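You operate a simulated robot arm through the tools that you are given. There is no shell and no other tool. Be economical: measure what you need, move in short steps, check, and stop when the job is done.

The job below is to be done with a simulated two-armed robot. You get a single attempt, and the scene is never put back.

TASK
Pick up the low oval-flange gear motor that says "59" from the top of the shipping bench with one hand, pass it to the other hand and put it on the green mat on the teal-backed bench. Set down upright: low oval-flange gear motor.

It is judged by the outcome, as a careful person would: the job done as asked, and still so three seconds after it is handed in. It fails if anything else is knocked over, pushed out of place, dropped, spilled or broken.

THE ROBOT
Two 7-joint arms with two-finger parallel grippers on one trunk, on a base that drives. Base frame: it is fixed to the floor where the robot stands at the start and does not move with it; the origin is under the middle of the robot, x ahead of it, y to its left, z up; the surface under the hand at the start is at about z = 720. Units: mm, rad, N and s.
The left shoulder is at the start at [50, 165, 1055], the right one opposite. With the tool pointing down near the work surface each hand reaches from about 200 to 680 mm from the robot's upright axis, wherever it stands, measured 20 degrees to its own side. Places, roughly: green mat on the teal-backed bench [3100, -1400, 800]. Payload 3.91 kg a hand.
The tool frame of a hand sits at the grasp point between the pads (the TCP): z along the fingers, y along the line on which they close. The tips reach 30 mm beyond it. Largest opening 110 mm; finger width 20, thickness 10; the body of the gripper, 48 by 112 mm, starts 55 mm behind the TCP.
Orientation is told as [roll, pitch, yaw] about the base's x, y, z axes, in that order, counted from this pose: with the fingers straight down and closing along the base's y, the tool's x points along the base's -x, its y along +y and its z along -z.

THE INTERFACE
- The arms move only by the tool play_rows. It takes "left_rows", "right_rows" or both (then of equal length, played together; a hand with none holds still); each is a list of rows, each a list of 7 numbers: the finger opening in mm, from 0 to 110, then the shift along the tool's x, y, z in units of 150 mm (1.0 is 150 mm), then the turn, a rotation vector about the tool's x, y, z in units of 120 degrees (1.0 is 120 degrees). In form: [[jaw, dx, dy, dz, ax, ay, az], ...]. A call has 1 to 10 rows; each row is the pose to reach, as a shift and turn from the pose commanded when the call began, along the tool's axes at that moment. A call with a number of a shift or a turn outside -1 to 1 is refused whole. Each row takes 0.2 s and may step no farther than 50 mm and 0.15 rad from the row before; otherwise, or with a gripper value out of range, the whole call is refused. A pose out of reach is approached as far as the arm can. The call stops where the force on the tool passes 40 N (or 10 N more than at its start, if that is more) or the arm is blocked; 0.2 s more then pass. The fingers move at their own pace (about 45 mm/s each) and stop on an object; they squeeze with about 38 N. The grip force told is the motor's: it shows also when the fingers shut on nothing. Time passes only in rows, and 0.2 s behind the last, so rows that repeat a pose let the fingers close. The reply holds the time, the measured pose of the TCP, the force on the tool along the base axes, the opening and the grip force, in the units named above and with some noise, with the torque about the TCP (base axes, N m) and any sound that the robot's microphone picked up.
- Cameras (640 x 400 px; columns grow to the right, rows downward): "scene" is now at [100.2, 54.1, 1219.1]; the picture's right is [0.61, -0.79, 0.00], its down [-0.46, -0.36, -0.81] and it looks along [0.64, 0.50, -0.58] (base axes); focal length 264 px, centre (320, 200). "left" rides on the left gripper at [72, -17, -103] in its tool frame; the picture's right is [0.23, 0.97, 0.00], its down [-0.76, 0.18, -0.62] and it looks along [-0.61, 0.14, 0.78] (tool axes); focal length 222 px, centre (320, 200). "right" rides on the right gripper at [72, 17, -103] in its tool frame; the picture's right is [-0.23, 0.97, 0.00], its down [-0.76, -0.18, -0.62] and it looks along [-0.61, -0.14, 0.78] (tool axes); focal length 222 px, centre (320, 200). There is no depth. A picture from a camera that has moved, and an enlarged one, comes with that camera's place and axes in the base frame and with its lens.
- camera(camera): a new picture of that camera. It takes no simulated time.
- raise_lower(by): slides the trunk up (or, below 0, down) by that many mm; the arms and the scene camera ride with it, the base frame stays. It gives what a move gives, with no picture.
- base_move(legs): drives the robot by 1 to 6 legs, each [ahead, left, turn to the left] in mm, mm and rad, along the robot's own axes; the way and the turn of a leg run together, so that a leg with both is an arc; at most 1500 mm and 3.142 rad a leg. The arms and the cameras ride along, it lands a little off, and it stops where it bumps. It gives what a move gives.
- turn_head(pan, tilt): turns the head with the scene camera to pan (to the left, within 1.396 rad either way) and tilt (down, from -0.506 to 1.204), counted from straight ahead of the robot. It gives what a move gives.
- inspect(camera, box): a new picture of the part [left, top, right, bottom] of that camera's present view, enlarged. It takes no simulated time.
- finish_job(): hands the job in; it is judged then, once.

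Go step by step. Nothing tells you exact positions but the pictures and the camera data: compare them with the known pose of the tool, close in by small moves and look again before you grip or let go. The budget is 120 turns and 100 pictures, counting those below and the enlarged ones. Unless the task says otherwise, let go and move clear before handing in, and close with one line.

The tools are called as a command line: name --argument value ..., lists and objects as JSON in quotes. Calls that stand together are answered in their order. play_rows: Moves the arms, as the interface text tells. Its arguments: {"type":"object","properties":{"left_rows":{"type":"array","items":{"type":"array","items":{"type":"number"}}},"right_rows":{"type":"array","items":{"type":"array","items":{"type":"number"}}}},"required":[]} The other tools are called the same way: raise_lower (by) slides the trunk up or down; base_move (legs) drives the base; turn_head (pan, tilt) turns the head that bears the scene camera; camera (camera) takes a picture; inspect (camera, box) takes an enlarged picture of a part of a camera's view; finish_job () hands the job in.

At the start:

```text
time: 0.0
left_tool_pos: [320.9, 413.0, 955.3]
left_ee_rot: [0.0, 0.0, 0.0]
left_ft_force: [-0.3, -0.3, 0.0]
left_torque: [0.0, 0.01, 0.02]
left_gripper_width: 110.0
left_gripper_force: 0.0
right_tool_pos: [413.2, 51.2, 975.7]
right_ee_rot: [0.0, 0.001, -0.001]
right_ft_force: [-0.2, -0.4, -0.4]
right_torque: [-0.02, 0.05, 0.03]
right_gripper_width: 109.7
right_gripper_force: 0.1
trunk travel left (down, up): [-275.0, 228.0]
robot x, y, heading: [0.7, 3.4, -0.004]
head pan, tilt: [0.656, 0.621]
```

scene: 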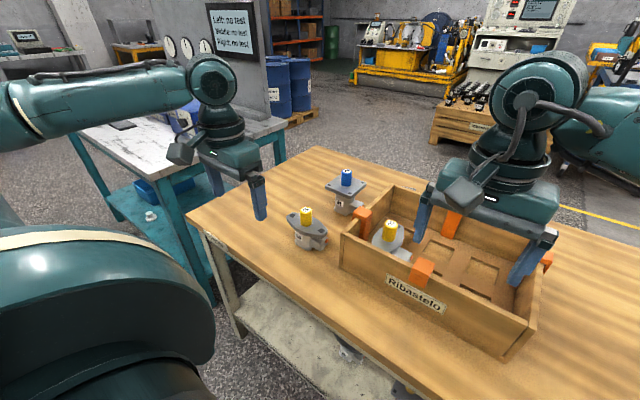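
right: 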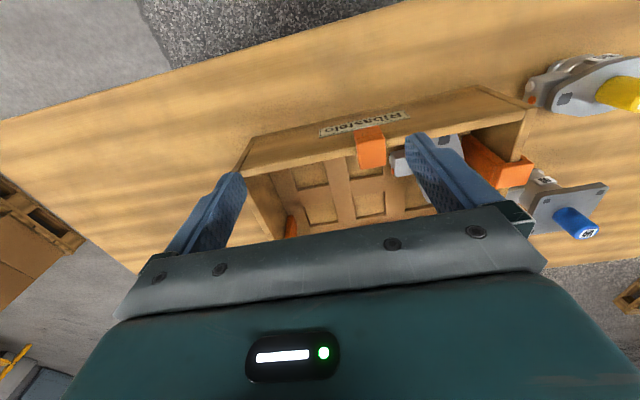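
left: 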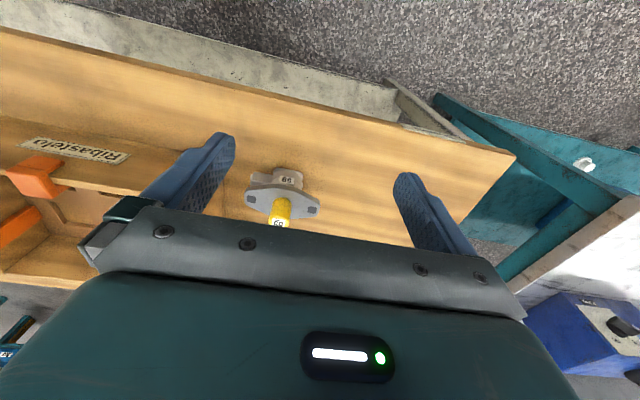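

I see two motors on the bench outside the crate and one inside it. I'll enlarge the labels first.

inspect --camera "scene" --box '[270, 160, 430, 260]'

inspect --camera "left" --box '[220, 150, 348, 230]'

```text
4.00 times, centred on (350, 210) of scene
camera zoom: at [100.2, 54.1, 1219.1], right [0.61, -0.79, 0.0], down [-0.46, -0.36, -0.81], along [0.64, 0.5, -0.58], focal length 1057 px, centre (200, 160)
```

zoom: 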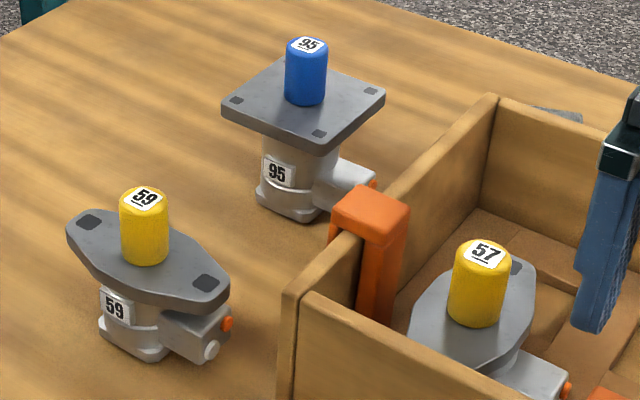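

```text
5.00 times, centred on (284, 190) of left
camera zoom: at [246.1, 396.7, 1059.7], right [-0.23, 0.97, 0.0], down [0.76, 0.18, 0.62], along [0.61, 0.14, -0.78], focal length 1111 px, centre (500, 250)
```

zoom: 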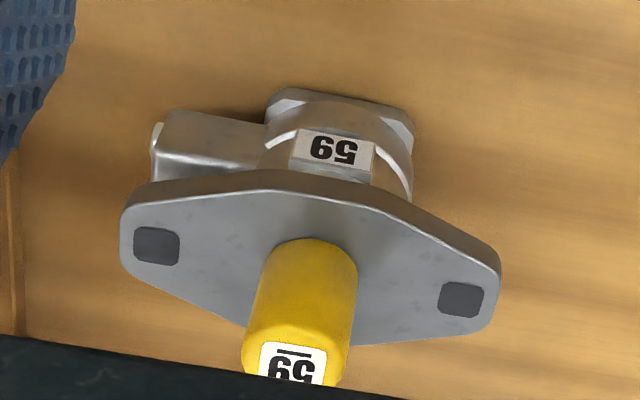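

The target is the yellow-capped motor "59". I place it at about (478, 390), with its cap top near z 832, its flange near z 790 and the long axis along y. The left hand will take the cap from above with its fingers closing along x. The right hand will later take the flange edges from the -y side. First I'll turn and shift the left hand high above the motor.

play_rows --left_rows '[[80, -0.09, -0.015, 0, 0, 0, 0.0668], [80, -0.18, -0.03, 0, 0, 0, 0.1336], [80, -0.27, -0.045, 0, 0, 0, 0.2004], [80, -0.36, -0.06, 0, 0, 0, 0.2672], [80, -0.45, -0.075, 0, 0, 0, 0.334], [80, -0.54, -0.09, 0, 0, 0, 0.4008], [80, -0.63, -0.105, 0, 0, 0, 0.4676], [80, -0.72, -0.12, 0, 0, 0, 0.5344], [80, -0.81, -0.135, 0, 0, 0, 0.6012], [80, -0.9, -0.15, 0, 0, 0, 0.668]]'

```text
time: 2.2
left_tool_pos: [455.1, 391.8, 955.9]
left_ee_rot: [0.0, 0.0, -1.401]
left_ft_force: [0.2, -1.1, 0.6]
left_torque: [-0.01, -0.02, 0.0]
left_gripper_width: 79.9
left_gripper_force: 0.1
right_tool_pos: [412.7, 50.7, 974.9]
right_ee_rot: [-0.001, 0.0, 0.0]
right_ft_force: [-0.6, 0.0, -0.3]
right_torque: [0.0, 0.01, -0.01]
right_gripper_width: 110.0
right_gripper_force: 0.0
trunk travel left (down, up): [-275.0, 228.0]
robot x, y, heading: [-0.9, 0.5, 0.005]
head pan, tilt: [0.656, 0.621]
```

The left hand is almost aligned; I'll finish the turn and look.

play_rows --left_rows '[[80, -0.02, 0.075, 0.1, 0, 0, 0.04], [80, -0.039, 0.149, 0.2, 0, 0, 0.081]]'

camera --camera "left"

camera --camera "scene"

```text
time: 2.8
left_tool_pos: [476.9, 389.8, 924.7]
left_ee_rot: [-0.001, 0.0, -1.57]
left_ft_force: [0.2, 0.4, 0.0]
left_torque: [0.0, 0.02, -0.02]
left_gripper_width: 80.2
left_gripper_force: 0.0
right_tool_pos: [414.0, 51.9, 975.1]
right_ee_rot: [0.0, 0.0, -0.001]
right_ft_force: [1.3, 0.2, 0.8]
right_torque: [0.04, -0.01, 0.05]
right_gripper_width: 109.9
right_gripper_force: 0.1
trunk travel left (down, up): [-275.0, 228.0]
robot x, y, heading: [1.0, 0.8, 0.002]
head pan, tilt: [0.656, 0.621]
```

```text
94 pictures are left
camera left: at [459.8, 461.8, 1029.9], right [0.97, 0.23, 0.0], down [0.18, -0.76, 0.62], along [0.14, -0.61, -0.78], focal length 222 px, centre (320, 200)
```

left: 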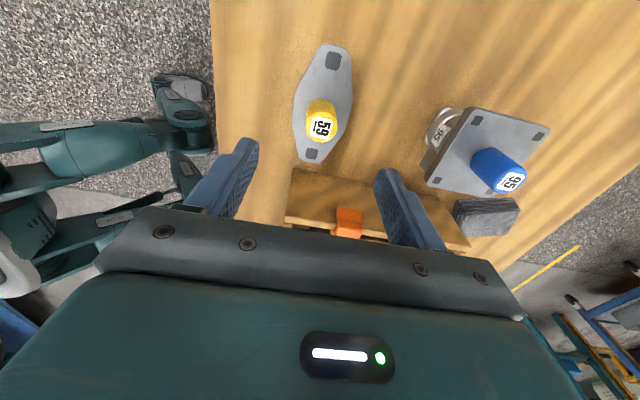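

```text
93 pictures are left
camera scene: at [100.4, 54.1, 1219.1], right [0.61, -0.79, 0.0], down [-0.46, -0.36, -0.81], along [0.64, 0.5, -0.58], focal length 264 px, centre (320, 200)
```

scene: 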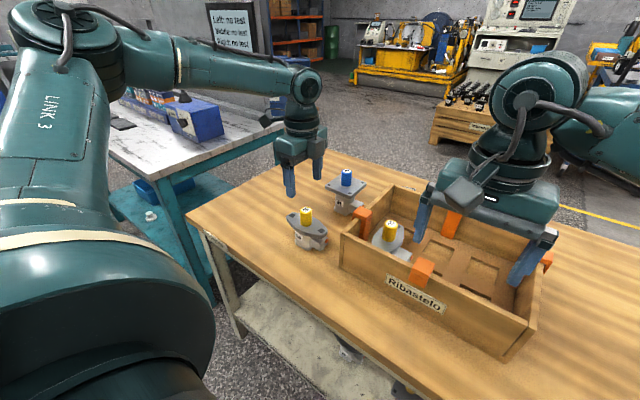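

The cap projects to (478.7, 390), so the hand is centred. I'll descend so the tips stop just above the flange, then check.

play_rows --left_rows '[[80, 0, 0.01, 0.2, 0, 0, 0], [70, 0, 0.01, 0.4, 0, 0, 0], [60, 0, 0.01, 0.55, 0, 0, 0], [60, 0, 0.01, 0.66, 0, 0, 0]]'

inspect --camera "scene" --box '[240, 150, 400, 250]'

camera --camera "left"

```text
time: 3.8
left_tool_pos: [479.1, 388.8, 826.2]
left_ee_rot: [0.0, 0.001, -1.568]
left_ft_force: [0.2, -0.4, 1.1]
left_torque: [-0.02, 0.0, -0.01]
left_gripper_width: 59.7
left_gripper_force: 0.0
right_tool_pos: [415.0, 51.0, 974.1]
right_ee_rot: [0.001, 0.001, 0.002]
right_ft_force: [-1.1, 0.1, -0.6]
right_torque: [0.05, 0.0, 0.0]
right_gripper_width: 110.3
right_gripper_force: 0.2
trunk travel left (down, up): [-275.0, 228.0]
robot x, y, heading: [-1.3, 0.7, 0.001]
head pan, tilt: [0.656, 0.621]
```

```text
4.00 times, centred on (320, 200) of scene
camera zoom: at [100.3, 54.2, 1219.1], right [0.61, -0.79, 0.0], down [-0.46, -0.36, -0.81], along [0.64, 0.5, -0.58], focal length 1057 px, centre (320, 200)
```

zoom: 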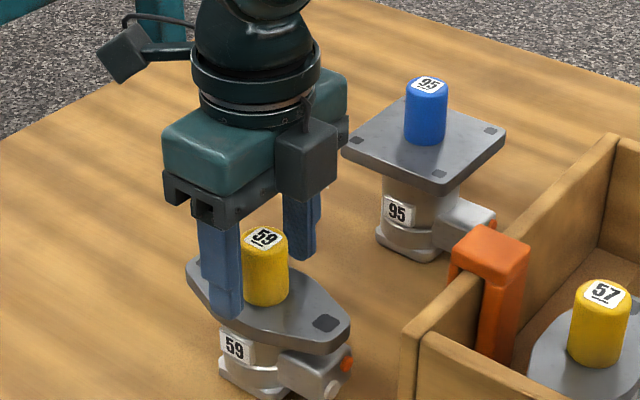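

```text
91 pictures are left
camera left: at [460.7, 462.3, 930.3], right [0.97, 0.23, 0.0], down [0.18, -0.76, 0.62], along [0.14, -0.61, -0.78], focal length 222 px, centre (320, 200)
```

left: 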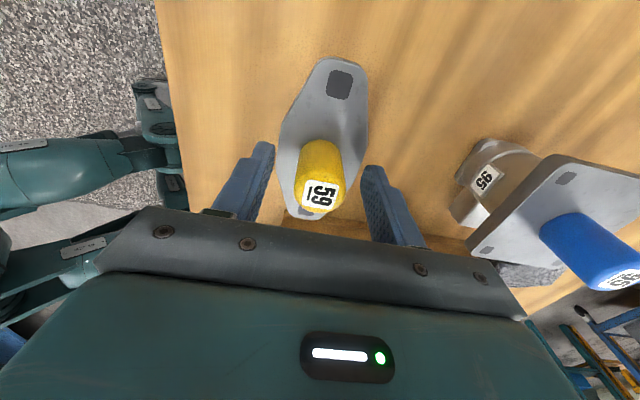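

The fingers straddle the cap above the flange, so I'll close and hold.

play_rows --left_rows '[[40, 0, 0, 0, 0, 0, 0], [20, 0, 0, 0, 0, 0, 0], [5, 0, 0, 0, 0, 0, 0], [5, 0, 0, 0, 0, 0, 0], [5, 0, 0, 0, 0, 0, 0], [5, 0, 0, 0, 0, 0, 0]]'

```text
time: 5.2
left_tool_pos: [478.5, 389.9, 827.2]
left_ee_rot: [0.001, 0.0, -1.57]
left_ft_force: [0.2, -0.2, -0.2]
left_torque: [0.08, -0.18, -0.01]
left_gripper_width: 29.3
left_gripper_force: 37.7
right_tool_pos: [413.1, 51.2, 974.3]
right_ee_rot: [-0.001, 0.0, 0.0]
right_ft_force: [0.3, -0.6, 0.2]
right_torque: [0.01, 0.01, -0.01]
right_gripper_width: 110.0
right_gripper_force: 0.2
trunk travel left (down, up): [-275.0, 228.0]
robot x, y, heading: [1.2, 0.2, -0.005]
head pan, tilt: [0.656, 0.621]
```

The cap is gripped at 29 mm. I'll lift a little and check.

play_rows --left_rows '[[5, 0, 0, -0.05, 0, 0, 0], [5, 0, 0, -0.15, 0, 0, 0], [5, 0, 0, -0.3, 0, 0, 0], [5, 0, 0, -0.5, 0, 0, 0], [5, 0, 0, -0.7, 0, 0, 0], [5, 0, 0, -0.9, 0, 0, 0]]'

camera --camera "scene"

```text
time: 6.6
left_tool_pos: [480.3, 388.8, 962.5]
left_ee_rot: [0.0, -0.001, -1.568]
left_ft_force: [-0.6, 0.1, -7.5]
left_torque: [0.04, 0.04, 0.02]
left_gripper_width: 29.6
left_gripper_force: 37.6
right_tool_pos: [413.7, 52.4, 974.0]
right_ee_rot: [0.0, 0.0, 0.0]
right_ft_force: [-0.7, -0.1, -0.3]
right_torque: [-0.01, 0.01, 0.04]
right_gripper_width: 110.1
right_gripper_force: 0.0
trunk travel left (down, up): [-275.0, 228.0]
robot x, y, heading: [-1.6, 0.3, 0.0]
head pan, tilt: [0.656, 0.621]
```

```text
90 pictures are left
camera scene: at [100.6, 54.3, 1219.0], right [0.61, -0.79, 0.0], down [-0.46, -0.36, -0.81], along [0.64, 0.5, -0.58], focal length 264 px, centre (320, 200)
```

scene: 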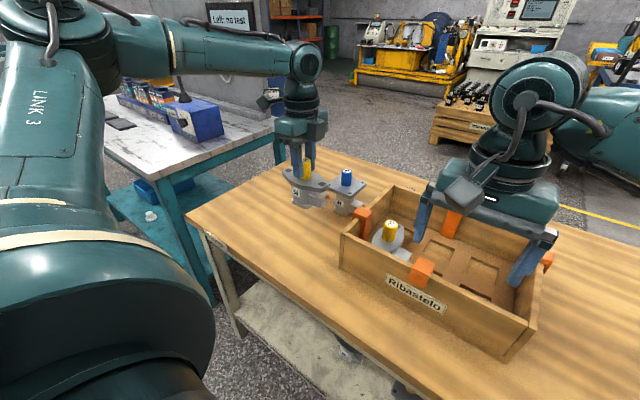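

The motor is hanging freely at about 0.75 kg. Next I'll bring the right hand into the receiving attitude, backed off to -y: a 90° yaw first, then a tilt toward +y. I'll also look closer at the flange.

play_rows --right_rows '[[90, 0, -0.07, -0.04, 0, 0, -0.0668], [90, 0, -0.14, -0.08, 0, 0, -0.1336], [90, 0, -0.21, -0.12, 0, 0, -0.2004], [90, 0, -0.28, -0.16, 0, 0, -0.2672], [90, 0, -0.35, -0.2, 0, 0, -0.334], [90, 0, -0.42, -0.24, 0, 0, -0.4008], [90, 0, -0.49, -0.28, 0, 0, -0.4676], [90, 0, -0.56, -0.32, 0, 0, -0.5344], [90, 0, -0.63, -0.36, 0, 0, -0.6012], [90, 0, -0.7, -0.4, 0, 0, -0.668]]'

inspect --camera "scene" --box '[270, 150, 350, 220]'

camera --camera "left"

```text
time: 8.8
left_tool_pos: [479.7, 390.2, 961.7]
left_ee_rot: [0.0, -0.001, -1.569]
left_ft_force: [0.0, -0.5, -7.6]
left_torque: [0.04, 0.05, -0.03]
left_gripper_width: 29.5
left_gripper_force: 38.1
right_tool_pos: [378.9, -42.1, 1030.6]
right_ee_rot: [0.0, 0.002, 1.401]
right_ft_force: [-0.4, -0.3, 0.3]
right_torque: [0.02, 0.02, 0.0]
right_gripper_width: 90.0
right_gripper_force: 0.1
right hand out of reach, approached as far as the arm can: row 10
trunk travel left (down, up): [-275.0, 228.0]
robot x, y, heading: [0.9, -1.3, 0.0]
head pan, tilt: [0.656, 0.621]
```

```text
5.71 times, centred on (310, 185) of scene
camera zoom: at [100.7, 55.5, 1218.9], right [0.61, -0.79, 0.0], down [-0.46, -0.36, -0.81], along [0.64, 0.5, -0.58], focal length 1510 px, centre (377, 286)
```

zoom: 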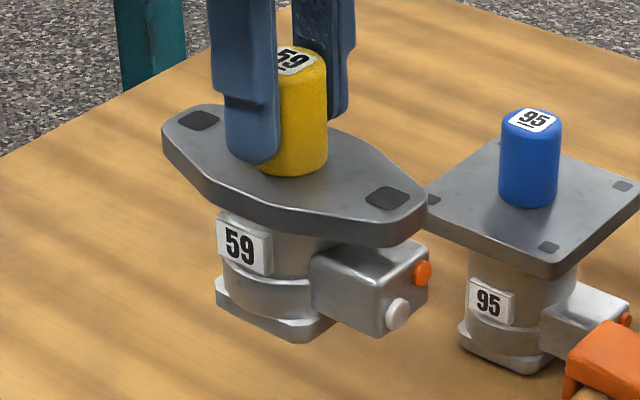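

```text
88 pictures are left
camera left: at [460.8, 462.7, 1065.0], right [0.97, 0.23, 0.0], down [0.18, -0.76, 0.62], along [0.14, -0.61, -0.78], focal length 222 px, centre (320, 200)
```

left: 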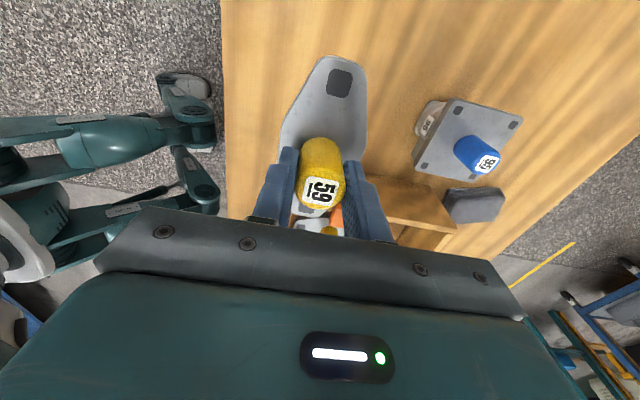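

The right arm hit a reach limit at that height. I'll lower it, finish the yaw, and then tilt.

play_rows --right_rows '[[90, 0.02, 0.09, 0.15, 0, 0, -0.04], [90, 0.03, 0.18, 0.3, 0, 0, -0.081]]'

```text
time: 9.4
left_tool_pos: [478.0, 388.1, 962.2]
left_ee_rot: [0.001, 0.0, -1.569]
left_ft_force: [1.1, -0.4, -7.4]
left_torque: [0.07, -0.01, -0.01]
left_gripper_width: 29.4
left_gripper_force: 37.7
right_tool_pos: [333.6, -49.4, 992.0]
right_ee_rot: [-0.001, 0.0, 1.569]
right_ft_force: [0.1, 1.0, 0.1]
right_torque: [0.02, 0.0, -0.01]
right_gripper_width: 90.0
right_gripper_force: 0.1
right hand out of reach, approached as far as the arm can: row 1, 2
trunk travel left (down, up): [-275.0, 228.0]
robot x, y, heading: [2.5, -0.7, 0.0]
head pan, tilt: [0.656, 0.621]
```

Yaw is done. Now I'll tilt the right hand by 55° so its fingers point to +y and down.

play_rows --right_rows '[[90, 0, 0, 0, 0, -0.0655, 0], [90, 0, 0, 0, 0, -0.131, 0], [90, 0, 0, 0, 0, -0.1965, 0], [90, 0, 0, 0, 0, -0.262, 0], [90, 0, 0, 0, 0, -0.3275, 0], [90, 0, 0, 0, 0, -0.393, 0], [90, 0, 0, 0, 0, -0.458, 0]]'

camera --camera "scene"

```text
time: 11.0
left_tool_pos: [479.6, 388.4, 961.8]
left_ee_rot: [0.0, -0.001, -1.567]
left_ft_force: [-0.3, -1.2, -4.3]
left_torque: [0.02, 0.04, -0.02]
left_gripper_width: 29.4
left_gripper_force: 38.1
right_tool_pos: [266.4, -103.4, 1044.2]
right_ee_rot: [0.024, -0.95, 1.533]
right_ft_force: [-1.0, -0.8, 0.4]
right_torque: [0.02, -0.03, -0.01]
right_gripper_width: 90.0
right_gripper_force: 0.0
right hand out of reach, approached as far as the arm can: row 1, 2, 3, 4, 5, 6, 7
trunk travel left (down, up): [-275.0, 228.0]
robot x, y, heading: [-0.4, -1.0, -0.0]
head pan, tilt: [0.656, 0.621]
```

```text
87 pictures are left
camera scene: at [100.3, 54.1, 1219.0], right [0.61, -0.79, 0.0], down [-0.46, -0.36, -0.81], along [0.64, 0.5, -0.58], focal length 264 px, centre (320, 200)
```

scene: 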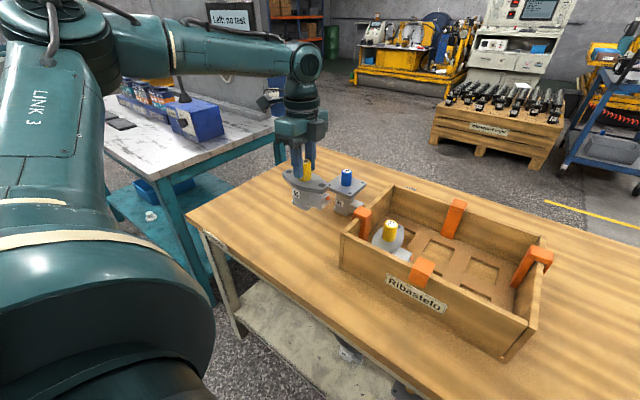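

Pointing fully toward +y strains the right arm. Instead I'll have it point forward, and turn the left hand to yaw 0 so the flange's long axis lies along x. First I'll swing the right hand back to point forward.

play_rows --right_rows '[[90, 0.02, 0, -0.03, 0.0548, 0, 0.0381], [90, 0.04, 0, -0.06, 0.1096, 0, 0.0762], [90, 0.06, 0, -0.09, 0.1644, 0, 0.1143], [90, 0.08, 0, -0.12, 0.2192, 0, 0.1524], [90, 0.1, 0, -0.15, 0.274, 0, 0.1905], [90, 0.12, 0, -0.18, 0.3288, 0, 0.2286], [90, 0.14, 0, -0.21, 0.3836, 0, 0.2667], [90, 0.16, 0, -0.24, 0.4384, 0, 0.3048], [90, 0.18, 0, -0.27, 0.4932, 0, 0.3429], [90, 0.2, 0, -0.3, 0.548, 0, 0.381]]'

```text
time: 13.2
left_tool_pos: [478.5, 389.1, 962.1]
left_ee_rot: [0.001, -0.001, -1.568]
left_ft_force: [0.4, 0.6, -7.4]
left_torque: [0.04, -0.08, 0.07]
left_gripper_width: 29.5
left_gripper_force: 37.8
right_tool_pos: [324.2, -119.0, 1122.3]
right_ee_rot: [-0.009, -0.962, 0.174]
right_ft_force: [0.2, 0.2, -0.2]
right_torque: [-0.02, 0.01, -0.01]
right_gripper_width: 90.1
right_gripper_force: 0.1
right hand out of reach, approached as far as the arm can: row 1, 2, 3, 4, 5, 6, 7, 8, 9, 10
trunk travel left (down, up): [-275.0, 228.0]
robot x, y, heading: [-0.4, -0.1, -0.001]
head pan, tilt: [0.656, 0.621]
```

Pointing forward that close to the shoulder folds the arm too far, so I'll move it ahead in +x.

play_rows --right_rows '[[90, -0.11, -0.034, 0.16, 0, 0, 0], [90, -0.22, -0.068, 0.32, 0, 0, 0], [90, -0.33, -0.102, 0.48, 0, 0, 0], [90, -0.44, -0.136, 0.64, 0, 0, 0], [90, -0.55, -0.17, 0.795, 0, 0, 0]]'

camera --camera "scene"

```text
time: 14.4
left_tool_pos: [478.4, 390.3, 961.0]
left_ee_rot: [0.0, 0.0, -1.569]
left_ft_force: [-0.3, -0.8, -7.3]
left_torque: [0.05, 0.06, 0.02]
left_gripper_width: 29.6
left_gripper_force: 37.8
right_tool_pos: [470.5, -119.4, 1121.5]
right_ee_rot: [-0.009, -0.961, 0.179]
right_ft_force: [0.0, -0.5, -0.4]
right_torque: [-0.01, 0.0, 0.02]
right_gripper_width: 90.0
right_gripper_force: 0.1
trunk travel left (down, up): [-275.0, 228.0]
robot x, y, heading: [-2.4, -5.2, -0.005]
head pan, tilt: [0.656, 0.621]
```

```text
86 pictures are left
camera scene: at [101.0, 54.6, 1219.0], right [0.61, -0.79, 0.0], down [-0.46, -0.36, -0.81], along [0.64, 0.5, -0.58], focal length 264 px, centre (320, 200)
```

scene: 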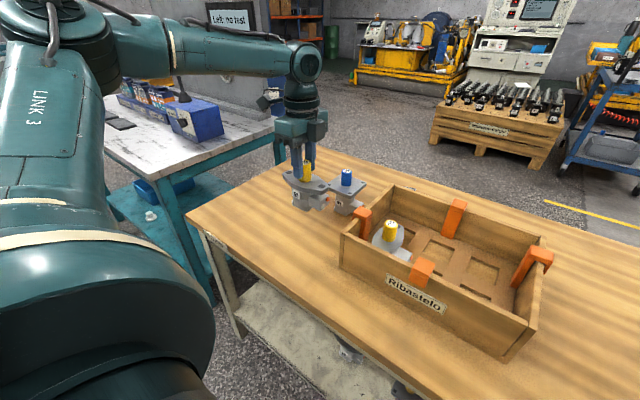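

The right hand is now properly reachable and pointing forward. Next I'll turn the left hand and motor to yaw 0, lifting and moving toward the middle.

play_rows --left_rows '[[5, 0, 0, -0.1, 0, 0, -0.06], [5, -0.1, 0.03, -0.2, 0, 0, -0.1268], [5, -0.2, 0.07, -0.3, 0, 0, -0.1936], [5, -0.3, 0.1, -0.35, 0, 0, -0.2604], [5, -0.4, 0.14, -0.35, 0, 0, -0.3272], [5, -0.5, 0.18, -0.35, 0, 0, -0.394], [5, -0.6, 0.22, -0.35, 0, 0, -0.4608], [5, -0.7, 0.26, -0.35, 0, 0, -0.5276], [5, -0.8, 0.3, -0.35, 0, 0, -0.5944], [5, -0.9, 0.33, -0.35, 0, 0, -0.6612]]'

turn_head --pan 0.15 --tilt 0.6

camera --camera "scene"

```text
time: 16.6
left_tool_pos: [529.4, 253.5, 1013.5]
left_ee_rot: [0.0, 0.002, -0.182]
left_ft_force: [0.1, 0.8, -7.0]
left_torque: [-0.08, 0.06, 0.03]
left_gripper_width: 29.5
left_gripper_force: 37.5
right_tool_pos: [469.0, -119.9, 1120.4]
right_ee_rot: [-0.007, -0.961, 0.176]
right_ft_force: [-0.6, 0.2, 0.1]
right_torque: [0.0, -0.01, -0.03]
right_gripper_width: 89.8
right_gripper_force: 0.1
trunk travel left (down, up): [-275.0, 228.0]
robot x, y, heading: [-2.5, -1.2, 0.0]
head pan, tilt: [0.656, 0.621]
```

```text
time: 17.5
left_tool_pos: [528.6, 254.2, 1013.9]
left_ee_rot: [0.0, 0.001, -0.187]
left_ft_force: [-0.1, -1.3, -7.2]
left_torque: [-0.08, 0.01, -0.03]
left_gripper_width: 29.7
left_gripper_force: 38.1
right_tool_pos: [467.5, -119.1, 1122.1]
right_ee_rot: [-0.007, -0.961, 0.176]
right_ft_force: [0.6, 0.7, 0.8]
right_torque: [0.01, -0.01, -0.02]
right_gripper_width: 90.1
right_gripper_force: 0.1
trunk travel left (down, up): [-275.0, 228.0]
robot x, y, heading: [3.0, -1.2, 0.0]
head pan, tilt: [0.15, 0.6]
```

```text
85 pictures are left
camera scene: at [118.7, 14.2, 1220.9], right [0.15, -0.99, 0.0], down [-0.56, -0.09, -0.82], along [0.82, 0.12, -0.57], focal length 264 px, centre (320, 200)
```

scene: 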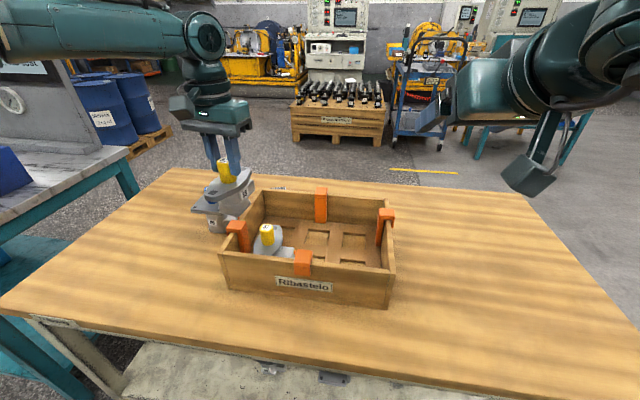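

I'll bring the left hand with the motor to about (530, 110, 1010), its long axis matched to the right hand's heading. At the same time I'll flatten the right hand's tilt to about 25°.

play_rows --left_rows '[[5, -0.035, -0.19, 0, 0, 0, -0.035], [5, -0.07, -0.38, 0, 0, 0, -0.07], [5, -0.106, -0.57, 0, 0, 0, -0.105], [5, -0.141, -0.755, 0, 0, 0, -0.14], [5, -0.177, -0.944, 0, 0, 0, -0.172]]' --right_rows '[[90, 0, 0, 0, 0, -0.02, 0], [90, 0, 0, 0, 0, -0.04, 0], [90, 0, 0, 0, 0, -0.06, 0], [90, 0, 0, 0, 0, -0.08, 0], [90, 0, 0, 0, 0, -0.083, 0]]'

camera --camera "scene"

```text
time: 18.7
left_tool_pos: [492.5, 154.8, 1007.4]
left_ee_rot: [-0.001, 0.0, 0.182]
left_ft_force: [-0.4, -0.2, -6.6]
left_torque: [0.06, 0.06, -0.03]
left_gripper_width: 29.3
left_gripper_force: 37.5
left hand out of reach, approached as far as the arm can: row 3, 4, 5
right_tool_pos: [468.6, -119.8, 1122.0]
right_ee_rot: [-0.011, -1.137, 0.18]
right_ft_force: [0.9, 0.3, 0.3]
right_torque: [-0.04, 0.02, -0.01]
right_gripper_width: 90.0
right_gripper_force: 0.0
trunk travel left (down, up): [-275.0, 228.0]
robot x, y, heading: [-1.3, 3.8, -0.003]
head pan, tilt: [0.15, 0.6]
```

```text
84 pictures are left
camera scene: at [118.6, 13.9, 1220.9], right [0.15, -0.99, 0.0], down [-0.56, -0.08, -0.82], along [0.82, 0.12, -0.57], focal length 264 px, centre (320, 200)
```

scene: 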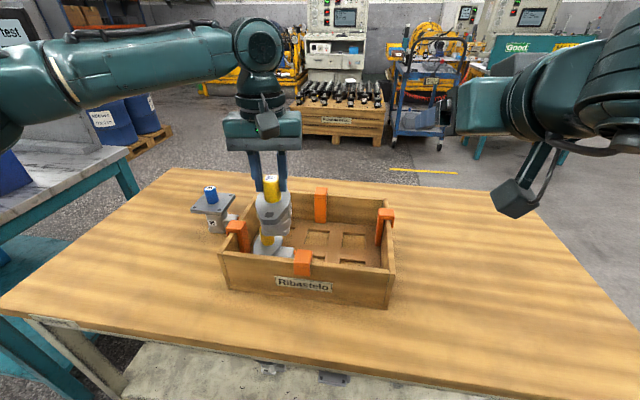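

The left hand has settled at (492, 155, 1007). I'll look closely at how the motor hangs.

inspect --camera "scene" --box '[220, 90, 320, 260]'

camera --camera "right"

camera --camera "left"

```text
2.35 times, centred on (270, 175) of scene
camera zoom: at [118.6, 13.9, 1220.9], right [0.15, -0.99, 0.0], down [-0.56, -0.08, -0.82], along [0.82, 0.12, -0.57], focal length 622 px, centre (438, 259)
```

zoom: 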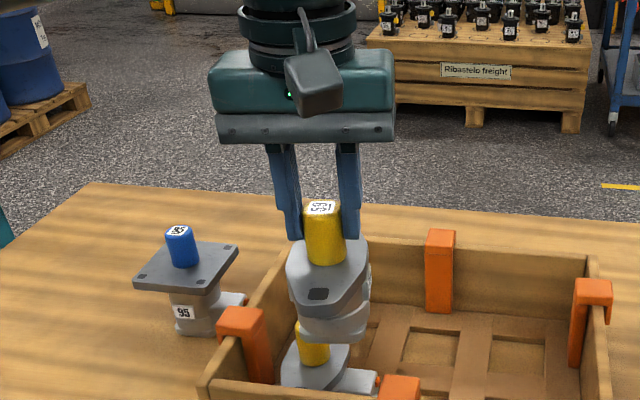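

```text
82 pictures are left
camera right: at [342.3, -123.9, 1099.4], right [-0.07, 0.98, 0.2], down [-0.21, -0.21, 0.95], along [0.97, 0.03, 0.22], focal length 222 px, centre (320, 200)
```

right: 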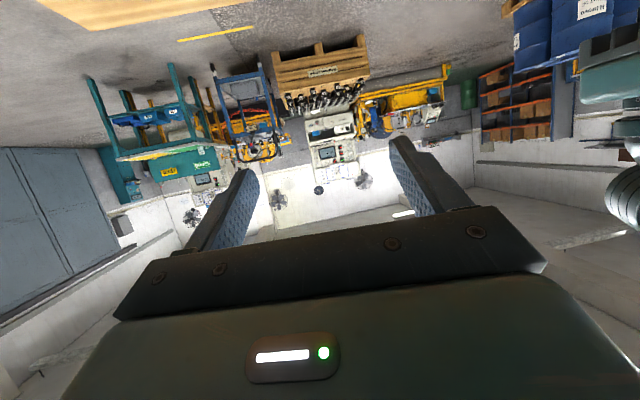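

```text
81 pictures are left
camera left: at [422.2, 125.5, 1110.8], right [-0.4, 0.92, 0.0], down [0.72, 0.31, 0.62], along [0.57, 0.25, -0.78], focal length 222 px, centre (320, 200)
```

left: 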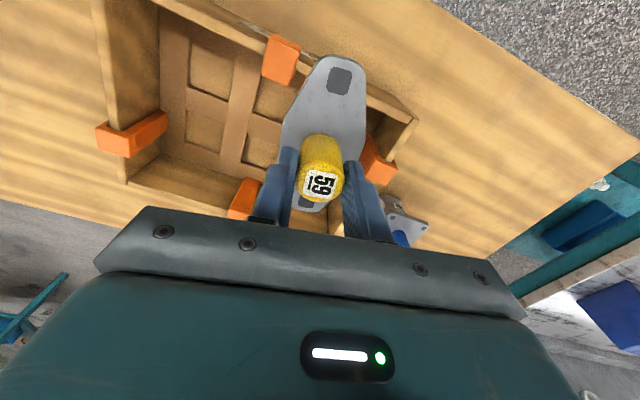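

I need the flange height relative to the TCP more exactly, so I'll zoom in.

inspect --camera "left" --box '[260, 40, 400, 240]'

inspect --camera "scene" --box '[245, 165, 301, 245]'

```text
2.00 times, centred on (330, 140) of left
camera zoom: at [422.2, 125.5, 1110.8], right [-0.4, 0.92, 0.0], down [0.72, 0.31, 0.62], along [0.57, 0.25, -0.78], focal length 444 px, centre (300, 320)
```

zoom: 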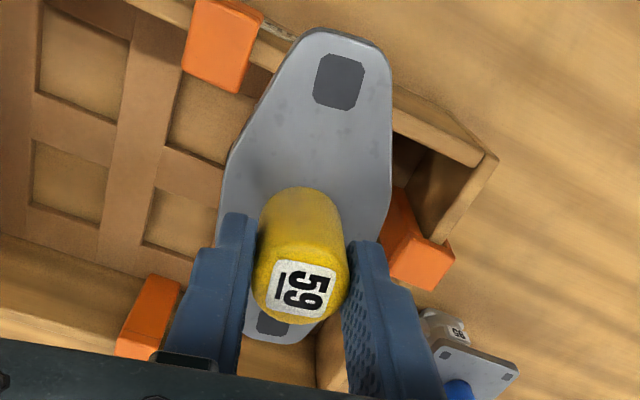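

```text
5.00 times, centred on (273, 205) of scene
camera zoom: at [118.6, 13.9, 1220.9], right [0.15, -0.99, 0.0], down [-0.56, -0.08, -0.82], along [0.82, 0.12, -0.57], focal length 1321 px, centre (555, 175)
```

zoom: 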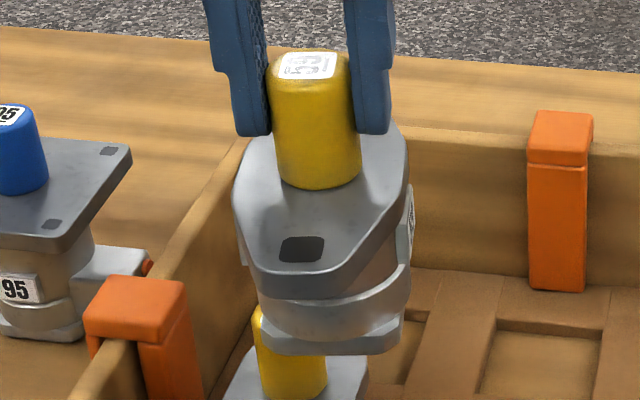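

The cap has been creeping slowly through the left fingers: the flange top is now about 49 mm below the TCP, where it was 37 before. The right hand has to take the flange soon. I put the flange centre at about (492, 155, 951), so I'll move the right hand to its pre-approach point.

play_rows --right_rows '[[86, 0.16, 0.235, 0.04, 0, 0, 0], [86, 0.32, 0.47, 0.08, 0, 0, 0], [86, 0.47, 0.71, 0.12, 0, 0, 0], [86, 0.6, 0.95, 0.15, 0, 0, 0]]'

play_rows --right_rows '[[86, 0.08, 0.275, 0.02, 0, 0, 0], [86, 0.16, 0.55, 0.04, 0, 0, 0], [86, 0.242, 0.825, 0.06, 0, 0, 0]]'

camera --camera "right"

inspect --camera "scene" --box '[220, 100, 380, 250]'

inspect --camera "left" --box '[260, 40, 400, 240]'

```text
time: 19.7
left_tool_pos: [492.0, 156.5, 1005.4]
left_ee_rot: [-0.002, -0.001, 0.177]
left_ft_force: [0.2, 0.4, -7.1]
left_torque: [0.05, 0.03, -0.02]
left_gripper_width: 29.2
left_gripper_force: 37.6
right_tool_pos: [425.5, 19.3, 1031.2]
right_ee_rot: [-0.008, -1.136, 0.176]
right_ft_force: [0.5, 0.4, 0.2]
right_torque: [-0.04, -0.02, -0.03]
right_gripper_width: 86.2
right_gripper_force: 0.0
trunk travel left (down, up): [-275.0, 228.0]
robot x, y, heading: [-1.8, 3.4, -0.002]
head pan, tilt: [0.15, 0.6]
```

```text
time: 20.5
left_tool_pos: [492.9, 155.1, 1007.9]
left_ee_rot: [-0.004, 0.001, 0.176]
left_ft_force: [-1.0, 0.7, -7.3]
left_torque: [0.03, 0.02, -0.02]
left_gripper_width: 29.3
left_gripper_force: 36.9
right_tool_pos: [399.6, 137.6, 993.2]
right_ee_rot: [-0.009, -1.135, 0.178]
right_ft_force: [-0.2, 0.2, -0.7]
right_torque: [0.03, 0.03, -0.01]
right_gripper_width: 85.9
right_gripper_force: 0.0
trunk travel left (down, up): [-275.0, 228.0]
robot x, y, heading: [0.9, 1.3, -0.002]
head pan, tilt: [0.15, 0.6]
```

```text
78 pictures are left
camera right: at [273.4, 133.6, 970.9], right [-0.07, 0.98, 0.2], down [-0.21, -0.21, 0.95], along [0.97, 0.02, 0.22], focal length 222 px, centre (320, 200)
```

right: 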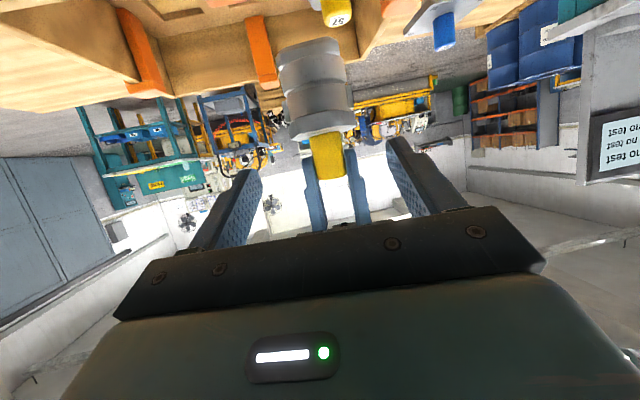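

```text
2.67 times, centred on (300, 175) of scene
camera zoom: at [118.5, 14.5, 1220.9], right [0.15, -0.99, 0.0], down [-0.56, -0.09, -0.82], along [0.82, 0.12, -0.57], focal length 704 px, centre (373, 267)
```

zoom: 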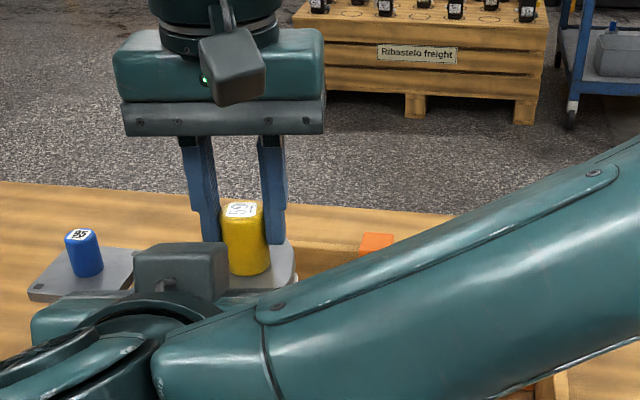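

```text
2.00 times, centred on (330, 140) of left
camera zoom: at [422.2, 126.3, 1110.7], right [-0.4, 0.92, 0.0], down [0.72, 0.31, 0.62], along [0.57, 0.24, -0.78], focal length 444 px, centre (300, 320)
```

zoom: 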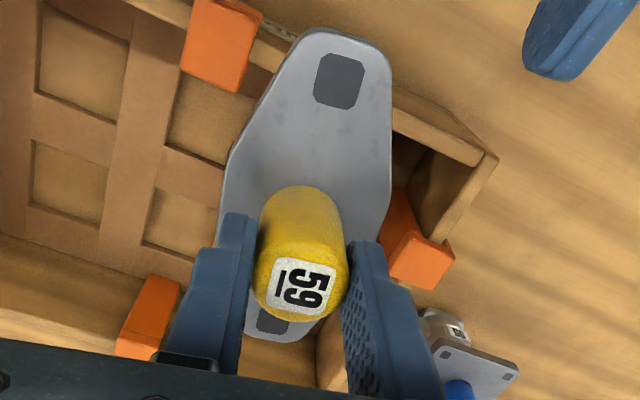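

The slip is small while the hand is at rest, and the fingers are centred on the flange's axis. I'll slide in along the tool axis so the fingers straddle the flange.

play_rows --right_rows '[[86, 0, 0, 0.2, 0, 0, 0], [86, 0, 0, 0.4, 0, 0, 0], [86, -0.01, 0.002, 0.55, 0, 0, 0], [86, -0.01, 0.002, 0.611, 0, 0, 0]]'

camera --camera "left"

camera --camera "right"

inspect --camera "scene" --box '[200, 90, 360, 250]'

```text
time: 21.5
left_tool_pos: [491.7, 155.4, 1007.7]
left_ee_rot: [-0.002, 0.001, 0.177]
left_ft_force: [-0.5, 0.5, -7.4]
left_torque: [-0.07, 0.02, 0.03]
left_gripper_width: 29.1
left_gripper_force: 37.3
right_tool_pos: [482.4, 152.3, 956.7]
right_ee_rot: [-0.011, -1.136, 0.179]
right_ft_force: [-0.1, 0.5, 0.5]
right_torque: [0.0, 0.02, -0.03]
right_gripper_width: 85.9
right_gripper_force: 0.2
trunk travel left (down, up): [-275.0, 228.0]
robot x, y, heading: [-1.1, -0.8, 0.003]
head pan, tilt: [0.15, 0.6]
```

```text
75 pictures are left
camera left: at [422.4, 125.8, 1110.7], right [-0.4, 0.92, 0.0], down [0.72, 0.31, 0.62], along [0.57, 0.24, -0.78], focal length 222 px, centre (320, 200)
```

left: 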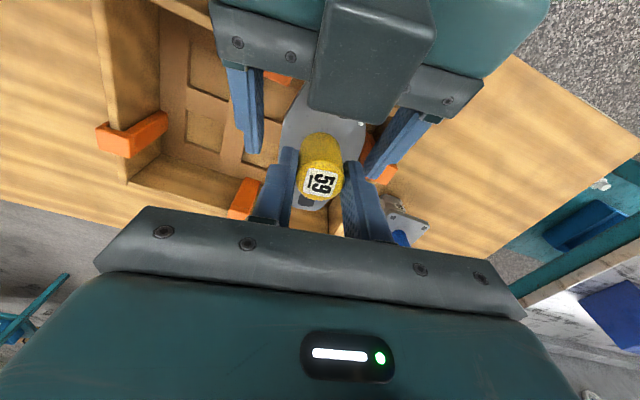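

```text
74 pictures are left
camera right: at [356.0, 147.9, 933.6], right [-0.07, 0.98, 0.2], down [-0.21, -0.21, 0.95], along [0.97, 0.02, 0.22], focal length 222 px, centre (320, 200)
```

right: 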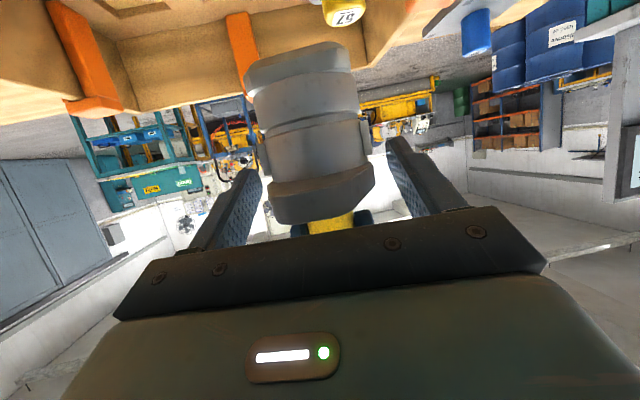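

```text
2.50 times, centred on (280, 170) of scene
camera zoom: at [118.7, 14.0, 1220.9], right [0.15, -0.99, 0.0], down [-0.56, -0.08, -0.82], along [0.82, 0.12, -0.57], focal length 660 px, centre (420, 275)
```

zoom: 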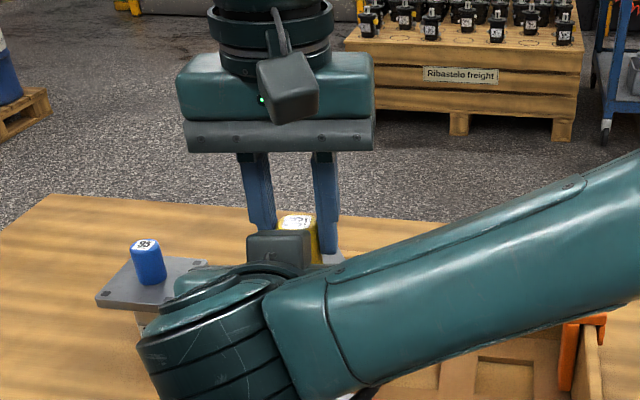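

The fingers straddle the flange with no contact force, so I'll close the right hand on it.

play_rows --right_rows '[[60, 0, 0, 0, 0, 0, 0], [40, 0, 0, 0, 0, 0, 0], [20, 0, 0, 0, 0, 0, 0], [20, 0, 0, 0, 0, 0, 0]]'

camera --camera "right"

```text
time: 22.5
left_tool_pos: [492.1, 154.4, 1006.7]
left_ee_rot: [-0.004, -0.001, 0.177]
left_ft_force: [-1.3, -5.3, -5.9]
left_torque: [-0.49, 0.09, 0.08]
left_gripper_width: 29.5
left_gripper_force: 37.9
right_tool_pos: [481.2, 152.9, 956.8]
right_ee_rot: [-0.01, -1.135, 0.178]
right_ft_force: [2.3, 5.0, -0.1]
right_torque: [0.19, 0.01, -0.04]
right_gripper_width: 59.7
right_gripper_force: 38.1
trunk travel left (down, up): [-275.0, 228.0]
robot x, y, heading: [1.5, 1.5, -0.001]
head pan, tilt: [0.15, 0.6]
```

```text
72 pictures are left
camera right: at [355.4, 148.2, 933.8], right [-0.07, 0.98, 0.2], down [-0.21, -0.21, 0.95], along [0.97, 0.03, 0.22], focal length 222 px, centre (320, 200)
```

right: 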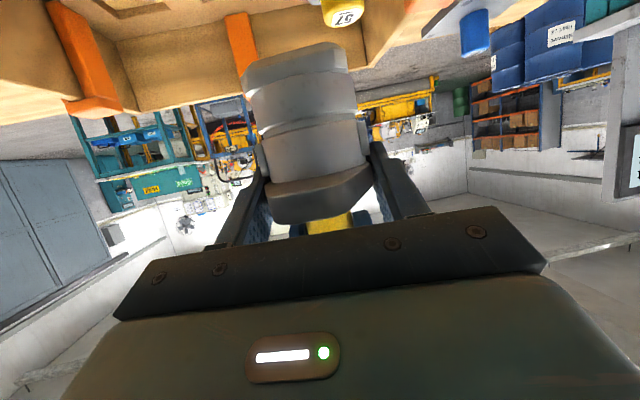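

The flange is held at 59.7 mm. I'll re-seat the left hand lower on the cap, opening, going down 13 mm and closing, which also tests the right grip alone.

play_rows --left_rows '[[40, 0, 0, 0, 0, 0, 0], [50, 0, 0, 0, 0, 0, 0], [50, 0, 0, 0.05, 0, 0, 0], [50, 0, 0, 0.085, 0, 0, 0], [50, 0, 0, 0.085, 0, 0, 0]]'

inspect --camera "left" --box '[260, 40, 400, 240]'

camera --camera "right"

```text
time: 23.7
left_tool_pos: [491.9, 155.4, 995.5]
left_ee_rot: [-0.002, -0.001, 0.176]
left_ft_force: [-4.0, 1.2, 16.1]
left_torque: [-0.05, 0.26, -0.02]
left_gripper_width: 50.1
left_gripper_force: 0.1
right_tool_pos: [481.5, 150.9, 953.9]
right_ee_rot: [-0.016, -1.131, 0.182]
right_ft_force: [3.8, -0.6, -15.9]
right_torque: [0.04, 0.2, 0.01]
right_gripper_width: 59.9
right_gripper_force: 37.9
trunk travel left (down, up): [-275.0, 228.0]
robot x, y, heading: [-3.0, -0.4, 0.001]
head pan, tilt: [0.15, 0.6]
```

```text
2.00 times, centred on (330, 140) of left
camera zoom: at [422.0, 125.4, 1098.8], right [-0.39, 0.92, 0.0], down [0.72, 0.31, 0.62], along [0.57, 0.24, -0.78], focal length 444 px, centre (300, 320)
```

zoom: 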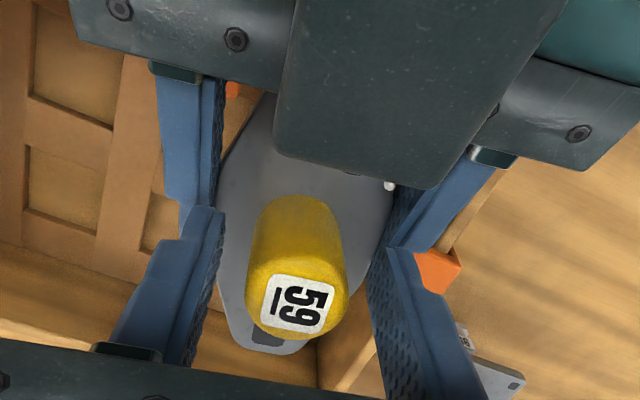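

```text
70 pictures are left
camera right: at [355.2, 147.3, 932.1], right [-0.07, 0.98, 0.2], down [-0.21, -0.21, 0.96], along [0.98, 0.03, 0.22], focal length 222 px, centre (320, 200)
```

right: 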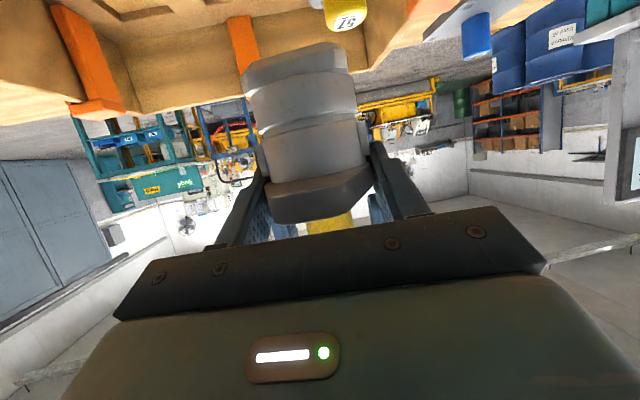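

The left fingertips were pressing on the right fingers. I'll raise the left hand clear and watch how the right grip holds on its own.

play_rows --left_rows '[[50, 0, 0, -0.085, 0, 0, 0], [50, 0, 0, -0.2, 0, 0, 0], [50, 0, 0, -0.4, 0, 0, 0]]'

inspect --camera "right" --box '[220, 30, 420, 240]'

inspect --camera "left" --box '[240, 40, 400, 240]'

```text
time: 24.5
left_tool_pos: [486.6, 161.6, 1052.1]
left_ee_rot: [-0.001, 0.001, 0.177]
left_ft_force: [0.0, 0.3, -0.8]
left_torque: [-0.01, -0.06, -0.02]
left_gripper_width: 49.8
left_gripper_force: 0.2
left hand out of reach, approached as far as the arm can: row 3
right_tool_pos: [481.8, 152.9, 956.1]
right_ee_rot: [-0.009, -1.136, 0.18]
right_ft_force: [0.2, 0.4, -7.1]
right_torque: [-0.03, 0.09, 0.02]
right_gripper_width: 59.7
right_gripper_force: 38.1
trunk travel left (down, up): [-275.0, 228.0]
robot x, y, heading: [0.2, 1.6, -0.004]
head pan, tilt: [0.15, 0.6]
```

```text
1.90 times, centred on (320, 135) of right
camera zoom: at [355.4, 148.0, 934.0], right [-0.07, 0.98, 0.2], down [-0.21, -0.21, 0.95], along [0.97, 0.03, 0.22], focal length 423 px, centre (320, 324)
```

zoom: 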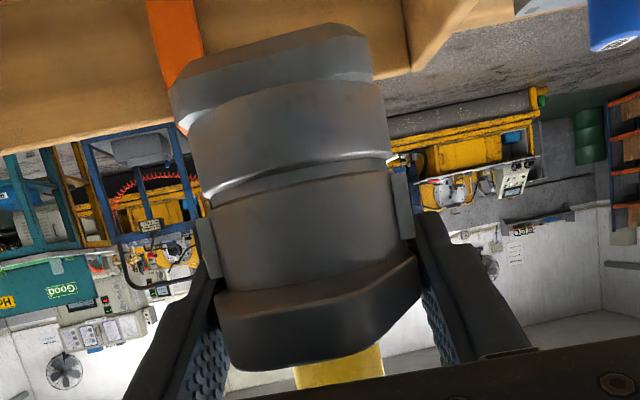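

```text
2.00 times, centred on (320, 140) of left
camera zoom: at [416.1, 132.4, 1155.4], right [-0.4, 0.92, 0.0], down [0.72, 0.31, 0.62], along [0.57, 0.25, -0.78], focal length 444 px, centre (320, 320)
```

zoom: 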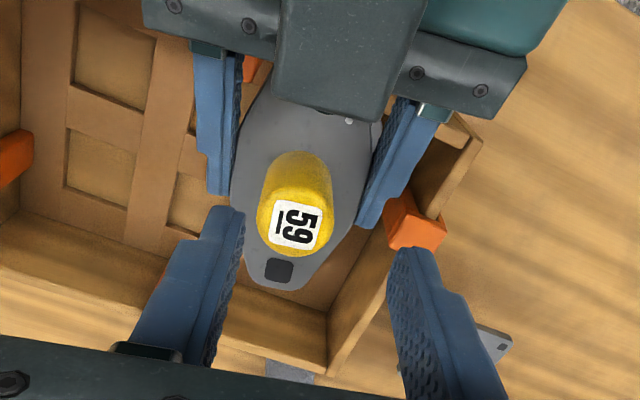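

The right hand alone carries the 7 N load. I'll take the left hand away and check again for creep.

play_rows --left_rows '[[50, 0.14, 0.19, 0, 0, 0, 0], [50, 0.28, 0.38, 0, 0, 0, 0], [50, 0.42, 0.57, 0, 0, 0, 0], [50, 0.56, 0.76, 0, 0, 0, 0], [50, 0.69, 0.95, 0, 0, 0, 0], [50, 0.69, 0.95, 0, 0, 0, 0], [50, 0.69, 0.95, 0, 0, 0, 0], [50, 0.69, 0.95, 0, 0, 0, 0]]'

inspect --camera "right" --box '[220, 30, 420, 240]'

turn_head --pan -0.45 --tilt 0.2

camera --camera "scene"

```text
time: 26.3
left_tool_pos: [358.3, 285.7, 1051.5]
left_ee_rot: [0.002, 0.0, 0.176]
left_ft_force: [0.2, -0.1, -0.4]
left_torque: [-0.02, 0.03, -0.01]
left_gripper_width: 50.1
left_gripper_force: 0.0
right_tool_pos: [481.6, 153.0, 956.3]
right_ee_rot: [-0.012, -1.136, 0.181]
right_ft_force: [0.6, -0.1, -7.2]
right_torque: [-0.02, 0.16, -0.01]
right_gripper_width: 59.8
right_gripper_force: 38.5
trunk travel left (down, up): [-275.0, 228.0]
robot x, y, heading: [0.2, -0.3, 0.003]
head pan, tilt: [0.15, 0.6]
```

```text
1.90 times, centred on (320, 135) of right
camera zoom: at [355.5, 147.9, 933.7], right [-0.07, 0.98, 0.2], down [-0.21, -0.21, 0.95], along [0.97, 0.03, 0.22], focal length 423 px, centre (320, 324)
```

zoom: 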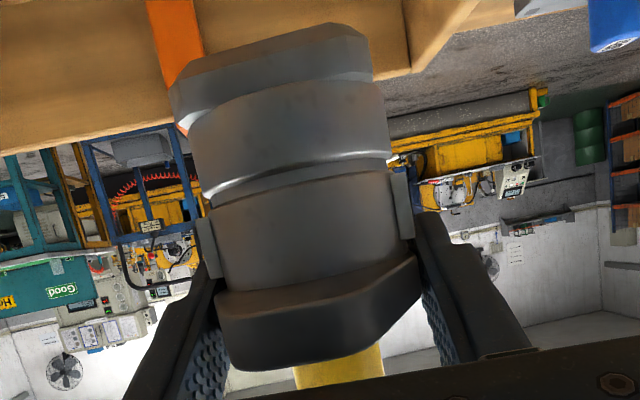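

```text
time: 27.3
left_tool_pos: [357.0, 284.8, 1050.1]
left_ee_rot: [0.0, 0.001, 0.176]
left_ft_force: [-0.1, -0.2, -0.3]
left_torque: [0.01, -0.01, -0.02]
left_gripper_width: 50.0
left_gripper_force: 0.0
right_tool_pos: [480.9, 151.2, 956.6]
right_ee_rot: [-0.01, -1.136, 0.179]
right_ft_force: [-0.3, 0.3, -7.9]
right_torque: [-0.02, 0.1, -0.01]
right_gripper_width: 59.6
right_gripper_force: 37.9
trunk travel left (down, up): [-275.0, 228.0]
robot x, y, heading: [-2.1, 5.4, -0.001]
head pan, tilt: [-0.45, 0.201]
```

```text
66 pictures are left
camera scene: at [115.2, -39.7, 1257.6], right [-0.43, -0.9, 0.0], down [-0.18, 0.09, -0.98], along [0.88, -0.43, -0.2], focal length 264 px, centre (320, 200)
```

scene: 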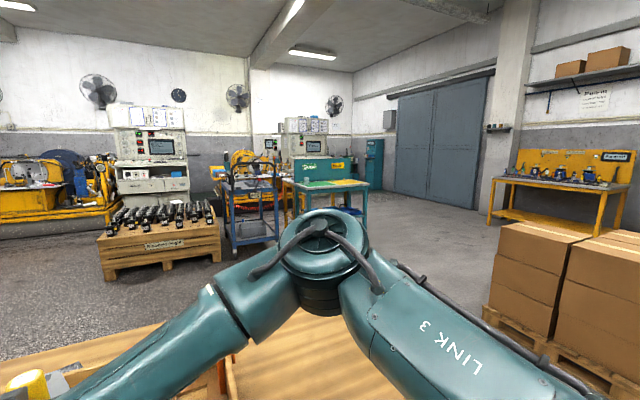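

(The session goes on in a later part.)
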